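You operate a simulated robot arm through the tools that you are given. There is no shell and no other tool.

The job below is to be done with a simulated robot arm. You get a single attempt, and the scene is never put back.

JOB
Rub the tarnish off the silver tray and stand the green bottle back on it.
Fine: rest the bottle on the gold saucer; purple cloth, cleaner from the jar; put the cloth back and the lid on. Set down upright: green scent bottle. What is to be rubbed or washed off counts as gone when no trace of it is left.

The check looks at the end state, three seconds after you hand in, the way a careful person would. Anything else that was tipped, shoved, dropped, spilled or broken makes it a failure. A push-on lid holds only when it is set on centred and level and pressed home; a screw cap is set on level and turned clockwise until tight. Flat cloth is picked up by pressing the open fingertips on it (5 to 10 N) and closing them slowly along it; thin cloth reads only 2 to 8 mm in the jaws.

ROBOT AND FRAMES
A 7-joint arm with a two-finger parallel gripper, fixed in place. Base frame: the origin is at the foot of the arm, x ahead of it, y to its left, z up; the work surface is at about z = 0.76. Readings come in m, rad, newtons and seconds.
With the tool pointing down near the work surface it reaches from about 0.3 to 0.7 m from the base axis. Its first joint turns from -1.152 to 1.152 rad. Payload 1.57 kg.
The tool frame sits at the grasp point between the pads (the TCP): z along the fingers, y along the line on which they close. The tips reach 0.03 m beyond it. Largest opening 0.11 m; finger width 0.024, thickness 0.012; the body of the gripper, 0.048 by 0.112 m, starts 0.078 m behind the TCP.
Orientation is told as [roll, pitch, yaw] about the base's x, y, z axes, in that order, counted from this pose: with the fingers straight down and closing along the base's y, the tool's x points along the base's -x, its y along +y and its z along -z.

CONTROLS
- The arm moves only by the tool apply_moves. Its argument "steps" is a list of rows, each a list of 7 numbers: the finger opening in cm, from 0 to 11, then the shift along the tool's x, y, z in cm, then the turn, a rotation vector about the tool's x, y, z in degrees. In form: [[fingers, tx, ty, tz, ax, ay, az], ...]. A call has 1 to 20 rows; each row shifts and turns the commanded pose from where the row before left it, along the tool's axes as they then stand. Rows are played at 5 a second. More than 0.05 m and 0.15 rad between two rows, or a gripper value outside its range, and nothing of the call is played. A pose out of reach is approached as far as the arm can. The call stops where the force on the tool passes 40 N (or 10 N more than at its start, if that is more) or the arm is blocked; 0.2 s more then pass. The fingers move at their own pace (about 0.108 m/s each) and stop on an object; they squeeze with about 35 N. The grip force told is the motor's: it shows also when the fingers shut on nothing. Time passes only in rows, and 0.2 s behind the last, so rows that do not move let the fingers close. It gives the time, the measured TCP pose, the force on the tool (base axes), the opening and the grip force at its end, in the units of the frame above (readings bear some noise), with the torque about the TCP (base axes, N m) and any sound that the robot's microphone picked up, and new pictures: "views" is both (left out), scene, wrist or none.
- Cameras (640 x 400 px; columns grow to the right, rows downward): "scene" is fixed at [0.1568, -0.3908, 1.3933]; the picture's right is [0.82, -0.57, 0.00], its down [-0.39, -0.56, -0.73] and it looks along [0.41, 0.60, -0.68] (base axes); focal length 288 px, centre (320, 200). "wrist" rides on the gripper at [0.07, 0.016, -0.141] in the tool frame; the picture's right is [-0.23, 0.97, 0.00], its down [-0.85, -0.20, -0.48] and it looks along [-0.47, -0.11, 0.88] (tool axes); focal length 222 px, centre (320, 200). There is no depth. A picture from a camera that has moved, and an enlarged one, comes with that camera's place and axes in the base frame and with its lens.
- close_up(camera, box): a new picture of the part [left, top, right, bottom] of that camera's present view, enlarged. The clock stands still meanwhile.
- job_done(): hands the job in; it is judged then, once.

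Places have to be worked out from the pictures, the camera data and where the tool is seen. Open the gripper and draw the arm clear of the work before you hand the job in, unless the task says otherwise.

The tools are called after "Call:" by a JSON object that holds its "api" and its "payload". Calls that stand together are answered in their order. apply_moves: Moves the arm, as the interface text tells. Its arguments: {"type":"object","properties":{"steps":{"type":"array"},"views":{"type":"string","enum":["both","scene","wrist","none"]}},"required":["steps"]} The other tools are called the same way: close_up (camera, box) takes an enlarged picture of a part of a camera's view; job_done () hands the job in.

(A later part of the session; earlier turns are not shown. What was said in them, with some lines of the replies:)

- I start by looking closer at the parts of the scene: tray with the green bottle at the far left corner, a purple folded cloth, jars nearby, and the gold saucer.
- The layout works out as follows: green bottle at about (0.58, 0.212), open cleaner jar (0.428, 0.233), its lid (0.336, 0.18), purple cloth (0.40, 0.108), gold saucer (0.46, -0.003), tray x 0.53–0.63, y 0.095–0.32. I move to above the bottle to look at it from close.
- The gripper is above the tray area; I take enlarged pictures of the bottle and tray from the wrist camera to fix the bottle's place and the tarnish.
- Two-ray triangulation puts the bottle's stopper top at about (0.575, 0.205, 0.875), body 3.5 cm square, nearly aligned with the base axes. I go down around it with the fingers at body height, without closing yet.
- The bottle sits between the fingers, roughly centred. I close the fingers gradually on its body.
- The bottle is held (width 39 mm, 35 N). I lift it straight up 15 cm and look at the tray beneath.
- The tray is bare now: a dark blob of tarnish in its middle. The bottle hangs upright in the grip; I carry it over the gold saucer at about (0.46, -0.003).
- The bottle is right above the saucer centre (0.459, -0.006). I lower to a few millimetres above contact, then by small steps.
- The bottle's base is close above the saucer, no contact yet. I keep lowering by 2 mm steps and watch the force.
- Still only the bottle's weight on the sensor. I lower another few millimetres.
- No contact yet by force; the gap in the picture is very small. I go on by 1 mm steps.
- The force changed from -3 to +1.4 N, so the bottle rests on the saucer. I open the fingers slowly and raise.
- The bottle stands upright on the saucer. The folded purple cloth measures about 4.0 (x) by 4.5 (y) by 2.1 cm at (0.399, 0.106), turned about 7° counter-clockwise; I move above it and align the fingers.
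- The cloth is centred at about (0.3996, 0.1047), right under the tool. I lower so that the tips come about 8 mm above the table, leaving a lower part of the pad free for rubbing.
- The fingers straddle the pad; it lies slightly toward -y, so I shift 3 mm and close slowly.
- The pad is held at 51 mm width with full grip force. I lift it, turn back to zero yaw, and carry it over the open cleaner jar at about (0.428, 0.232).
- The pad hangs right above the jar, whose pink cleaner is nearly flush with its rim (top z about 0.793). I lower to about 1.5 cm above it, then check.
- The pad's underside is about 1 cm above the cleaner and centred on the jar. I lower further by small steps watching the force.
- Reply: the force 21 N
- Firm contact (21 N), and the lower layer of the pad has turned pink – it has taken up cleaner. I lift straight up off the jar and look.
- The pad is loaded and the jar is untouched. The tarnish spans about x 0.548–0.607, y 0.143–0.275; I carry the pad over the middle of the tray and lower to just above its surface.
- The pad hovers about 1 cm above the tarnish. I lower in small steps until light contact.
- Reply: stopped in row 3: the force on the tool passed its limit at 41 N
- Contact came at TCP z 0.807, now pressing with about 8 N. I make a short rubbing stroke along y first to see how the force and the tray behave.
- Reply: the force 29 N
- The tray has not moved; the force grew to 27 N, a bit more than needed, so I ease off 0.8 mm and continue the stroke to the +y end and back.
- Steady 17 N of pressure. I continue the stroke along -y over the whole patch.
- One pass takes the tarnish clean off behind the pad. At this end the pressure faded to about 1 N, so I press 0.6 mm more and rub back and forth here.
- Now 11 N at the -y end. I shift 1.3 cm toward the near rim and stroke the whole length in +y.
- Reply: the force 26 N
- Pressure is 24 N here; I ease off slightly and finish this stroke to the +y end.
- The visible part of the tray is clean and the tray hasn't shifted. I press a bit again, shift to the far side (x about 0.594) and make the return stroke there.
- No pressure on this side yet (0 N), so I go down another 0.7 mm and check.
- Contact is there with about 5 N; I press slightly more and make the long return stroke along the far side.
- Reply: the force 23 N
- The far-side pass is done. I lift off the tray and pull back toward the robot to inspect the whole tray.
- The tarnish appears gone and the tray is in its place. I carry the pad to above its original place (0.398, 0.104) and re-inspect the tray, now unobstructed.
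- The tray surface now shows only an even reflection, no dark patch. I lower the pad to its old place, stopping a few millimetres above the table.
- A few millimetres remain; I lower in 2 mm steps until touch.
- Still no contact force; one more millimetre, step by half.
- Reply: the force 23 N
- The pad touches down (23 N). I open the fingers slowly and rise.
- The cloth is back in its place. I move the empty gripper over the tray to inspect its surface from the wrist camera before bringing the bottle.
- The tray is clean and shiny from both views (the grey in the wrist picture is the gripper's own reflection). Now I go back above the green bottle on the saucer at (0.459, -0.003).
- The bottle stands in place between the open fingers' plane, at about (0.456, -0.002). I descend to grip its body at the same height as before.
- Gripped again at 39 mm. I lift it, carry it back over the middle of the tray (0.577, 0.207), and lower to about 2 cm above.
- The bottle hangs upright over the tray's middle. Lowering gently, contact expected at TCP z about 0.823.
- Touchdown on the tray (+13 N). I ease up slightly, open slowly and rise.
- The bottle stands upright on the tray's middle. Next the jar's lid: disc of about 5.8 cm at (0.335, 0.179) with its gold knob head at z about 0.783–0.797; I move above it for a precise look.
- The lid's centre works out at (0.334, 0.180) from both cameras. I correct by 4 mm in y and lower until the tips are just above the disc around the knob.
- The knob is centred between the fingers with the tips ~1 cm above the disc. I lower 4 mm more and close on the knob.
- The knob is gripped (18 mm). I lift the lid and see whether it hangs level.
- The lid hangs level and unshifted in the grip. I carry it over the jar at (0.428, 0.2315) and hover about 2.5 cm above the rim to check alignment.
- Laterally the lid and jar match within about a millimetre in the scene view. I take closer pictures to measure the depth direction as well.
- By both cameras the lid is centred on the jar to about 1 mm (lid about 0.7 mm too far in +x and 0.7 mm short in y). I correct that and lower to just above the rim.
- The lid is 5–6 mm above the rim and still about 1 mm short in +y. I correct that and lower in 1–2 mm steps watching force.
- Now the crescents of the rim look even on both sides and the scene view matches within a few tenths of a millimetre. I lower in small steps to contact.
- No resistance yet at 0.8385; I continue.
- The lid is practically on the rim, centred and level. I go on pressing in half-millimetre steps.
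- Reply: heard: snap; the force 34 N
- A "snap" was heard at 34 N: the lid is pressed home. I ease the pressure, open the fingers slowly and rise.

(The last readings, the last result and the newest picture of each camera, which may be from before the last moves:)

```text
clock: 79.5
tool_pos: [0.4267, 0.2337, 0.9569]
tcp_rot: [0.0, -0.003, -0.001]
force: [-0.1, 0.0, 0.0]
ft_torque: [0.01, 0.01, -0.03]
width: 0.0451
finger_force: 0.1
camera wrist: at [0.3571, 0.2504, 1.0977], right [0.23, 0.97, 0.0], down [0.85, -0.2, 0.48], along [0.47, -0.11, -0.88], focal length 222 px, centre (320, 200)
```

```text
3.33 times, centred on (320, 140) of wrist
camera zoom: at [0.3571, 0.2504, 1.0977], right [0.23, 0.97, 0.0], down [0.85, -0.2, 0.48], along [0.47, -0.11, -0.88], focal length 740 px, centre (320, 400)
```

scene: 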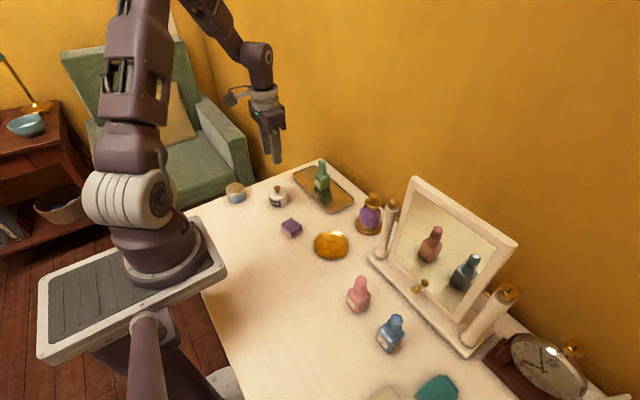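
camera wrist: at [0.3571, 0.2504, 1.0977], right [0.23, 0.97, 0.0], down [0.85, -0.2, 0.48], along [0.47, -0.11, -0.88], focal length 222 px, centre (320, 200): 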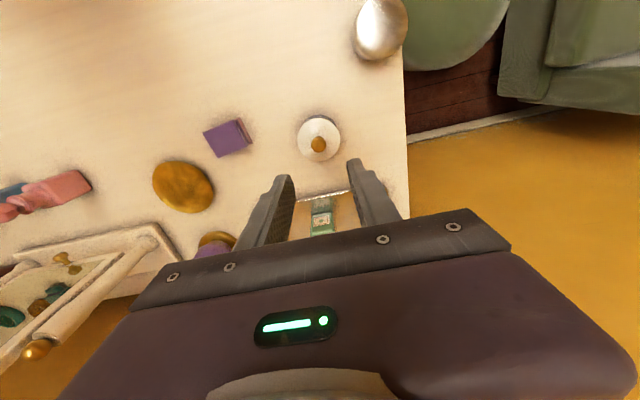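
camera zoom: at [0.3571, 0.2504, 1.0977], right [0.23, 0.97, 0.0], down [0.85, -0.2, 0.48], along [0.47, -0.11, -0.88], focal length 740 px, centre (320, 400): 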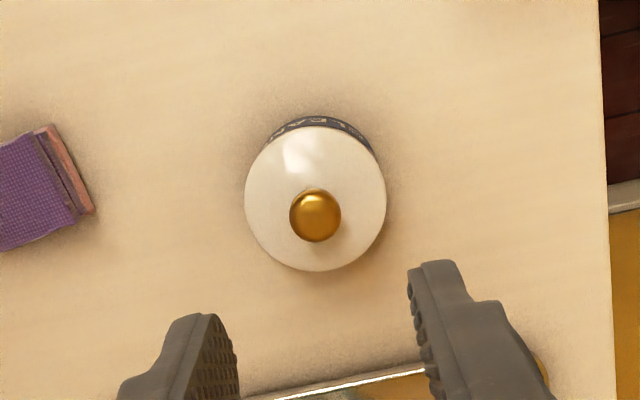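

The lid sits level and centred on the jar. I open the gripper, draw the arm up and back to the starting area, and check the whole table once more.

Call:
{"api": "apply_moves", "payload": {"steps": [[8, 0, 0, -4, 0, 0, 0], [11, 1, -1.5, -4, 0, 0, 0], [11, 1, -1.5, -4, 0, 0, 0], [11, 1.5, -2, -3.5, 0, 0, 0], [11, 0, 0, 0, 0, 0, 0], [11, 0, 0, 0, 0, 0, 0]], "views": "both"}}

Call:
{"api": "close_up", "payload": {"camera": "scene", "box": [210, 150, 390, 262]}}

Call:
{"api": "close_up", "payload": {"camera": "scene", "box": [285, 150, 360, 215]}}

Call:
{"api": "close_up", "payload": {"camera": "wrist", "box": [210, 30, 420, 250]}}

```text
clock: 80.9
tool_pos: [0.394, 0.1834, 1.1127]
tcp_rot: [0.001, -0.001, 0.0]
force: [-0.2, -0.4, -0.5]
ft_torque: [0.0, -0.03, -0.05]
width: 0.11
finger_force: 0.1
camera wrist: at [0.3234, 0.1994, 1.2538], right [0.23, 0.97, 0.0], down [0.85, -0.2, 0.48], along [0.47, -0.11, -0.88], focal length 222 px, centre (320, 200)
```

scene: 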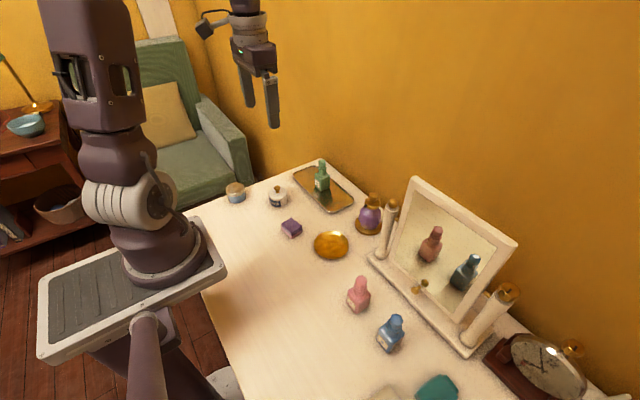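
wrist: 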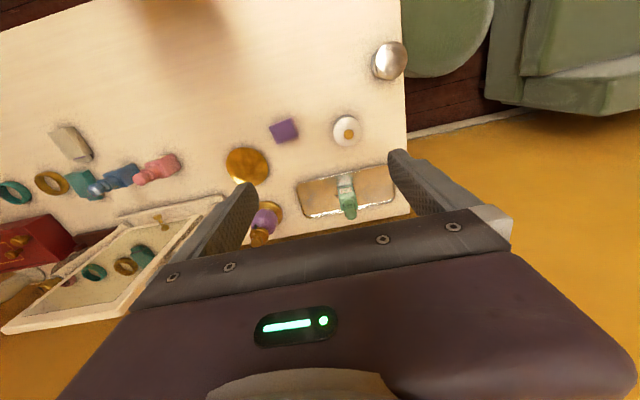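

```text
3.56 times, centred on (300, 206) of scene
camera zoom: at [0.1568, -0.3908, 1.3933], right [0.82, -0.57, 0.0], down [-0.39, -0.56, -0.73], along [0.41, 0.6, -0.68], focal length 1024 px, centre (391, 179)
```

zoom: 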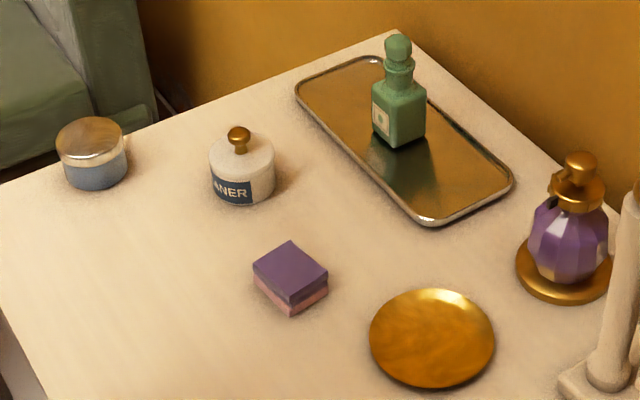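

```text
6.15 times, centred on (322, 182) of scene
camera zoom: at [0.1568, -0.3908, 1.3933], right [0.82, -0.57, 0.0], down [-0.39, -0.56, -0.73], along [0.41, 0.6, -0.68], focal length 1772 px, centre (305, 308)
```

zoom: 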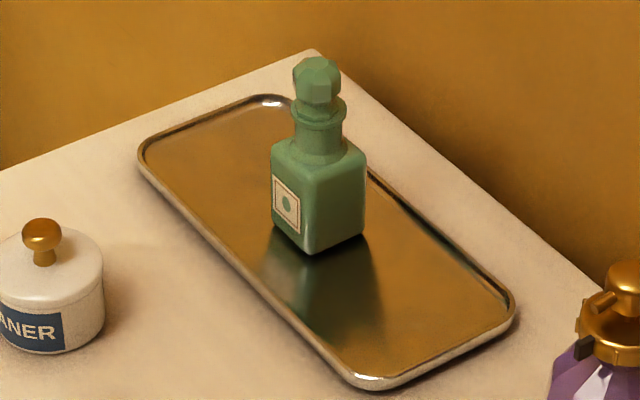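

```text
1.82 times, centred on (315, 140) of wrist
camera zoom: at [0.3234, 0.1994, 1.2538], right [0.23, 0.97, 0.0], down [0.85, -0.2, 0.48], along [0.47, -0.11, -0.88], focal length 404 px, centre (329, 309)
```

zoom: 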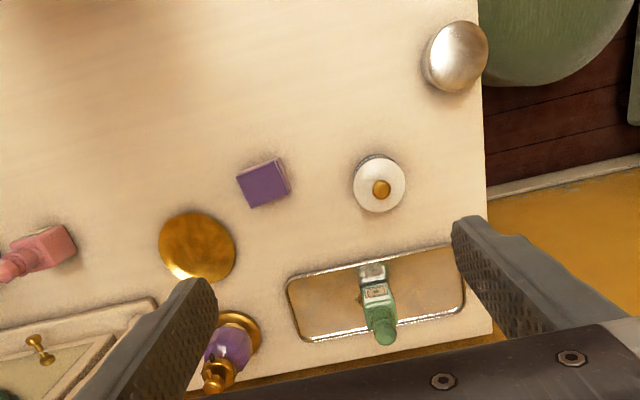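

Everything is in place. I look once more closely at the tray around the bottle for any leftover trace.

Call:
{"api": "close_up", "payload": {"camera": "wrist", "box": [290, 155, 410, 225]}}

Call:
{"api": "close_up", "payload": {"camera": "scene", "box": [305, 165, 345, 205]}}

```text
5.33 times, centred on (350, 190) of wrist
camera zoom: at [0.3234, 0.1994, 1.2538], right [0.23, 0.97, 0.0], down [0.85, -0.2, 0.48], along [0.47, -0.11, -0.88], focal length 1185 px, centre (160, 253)
```

zoom: 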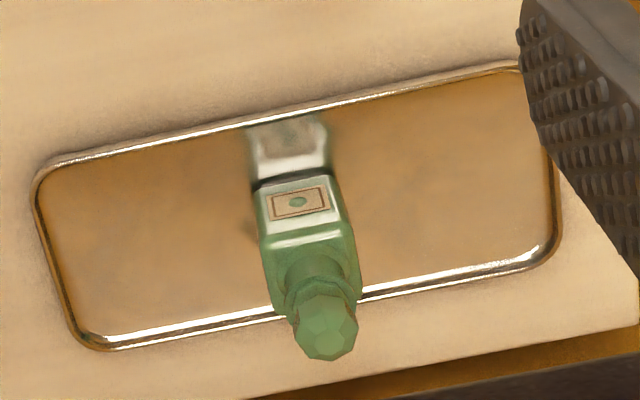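

```text
10.00 times, centred on (325, 185) of scene
camera zoom: at [0.1568, -0.3908, 1.3933], right [0.82, -0.57, 0.0], down [-0.39, -0.56, -0.73], along [0.41, 0.6, -0.68], focal length 2880 px, centre (270, 350)
```

zoom: 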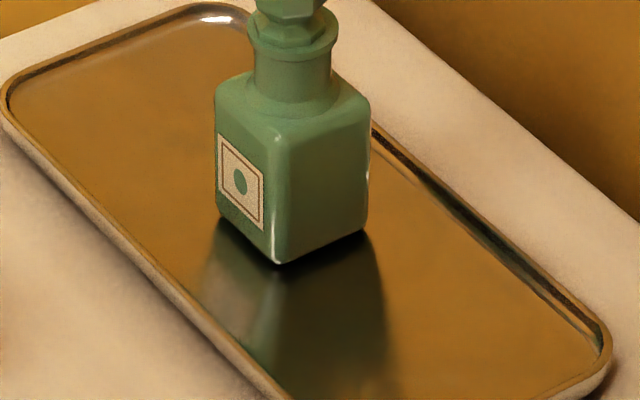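

The tray shows only clean reflections. The bottle stands upright on it, the cloth is back, the lid has snapped on, and the arm is clear with the gripper open, so I hand the job in.

Call:
{"api": "job_done", "payload": {}}

```text
The job is handed in.
```

The tarnish is off the silver tray, and the green scent bottle is standing upright on it again. I've handed the job in; the result of the check hasn't come back.

- **Tray:** I rubbed it along its whole length in three overlapping passes with the purple cloth and cleaner. Close-ups from both cameras show only clean reflections, and the tray did not move.
- **Bottle:** it rested on the gold saucer while I cleaned, then went back to the middle of the tray.
- **Cloth:** it is back in its original place. Its lower layer is still pink from the cleaner.
- **Lid:** it is on the cleaner jar, centred and level, and it snapped when pressed home.
- **Arm:** the gripper is open and drawn well clear of the table.

In the final pictures nothing else on the table looked moved, tipped or spilled.
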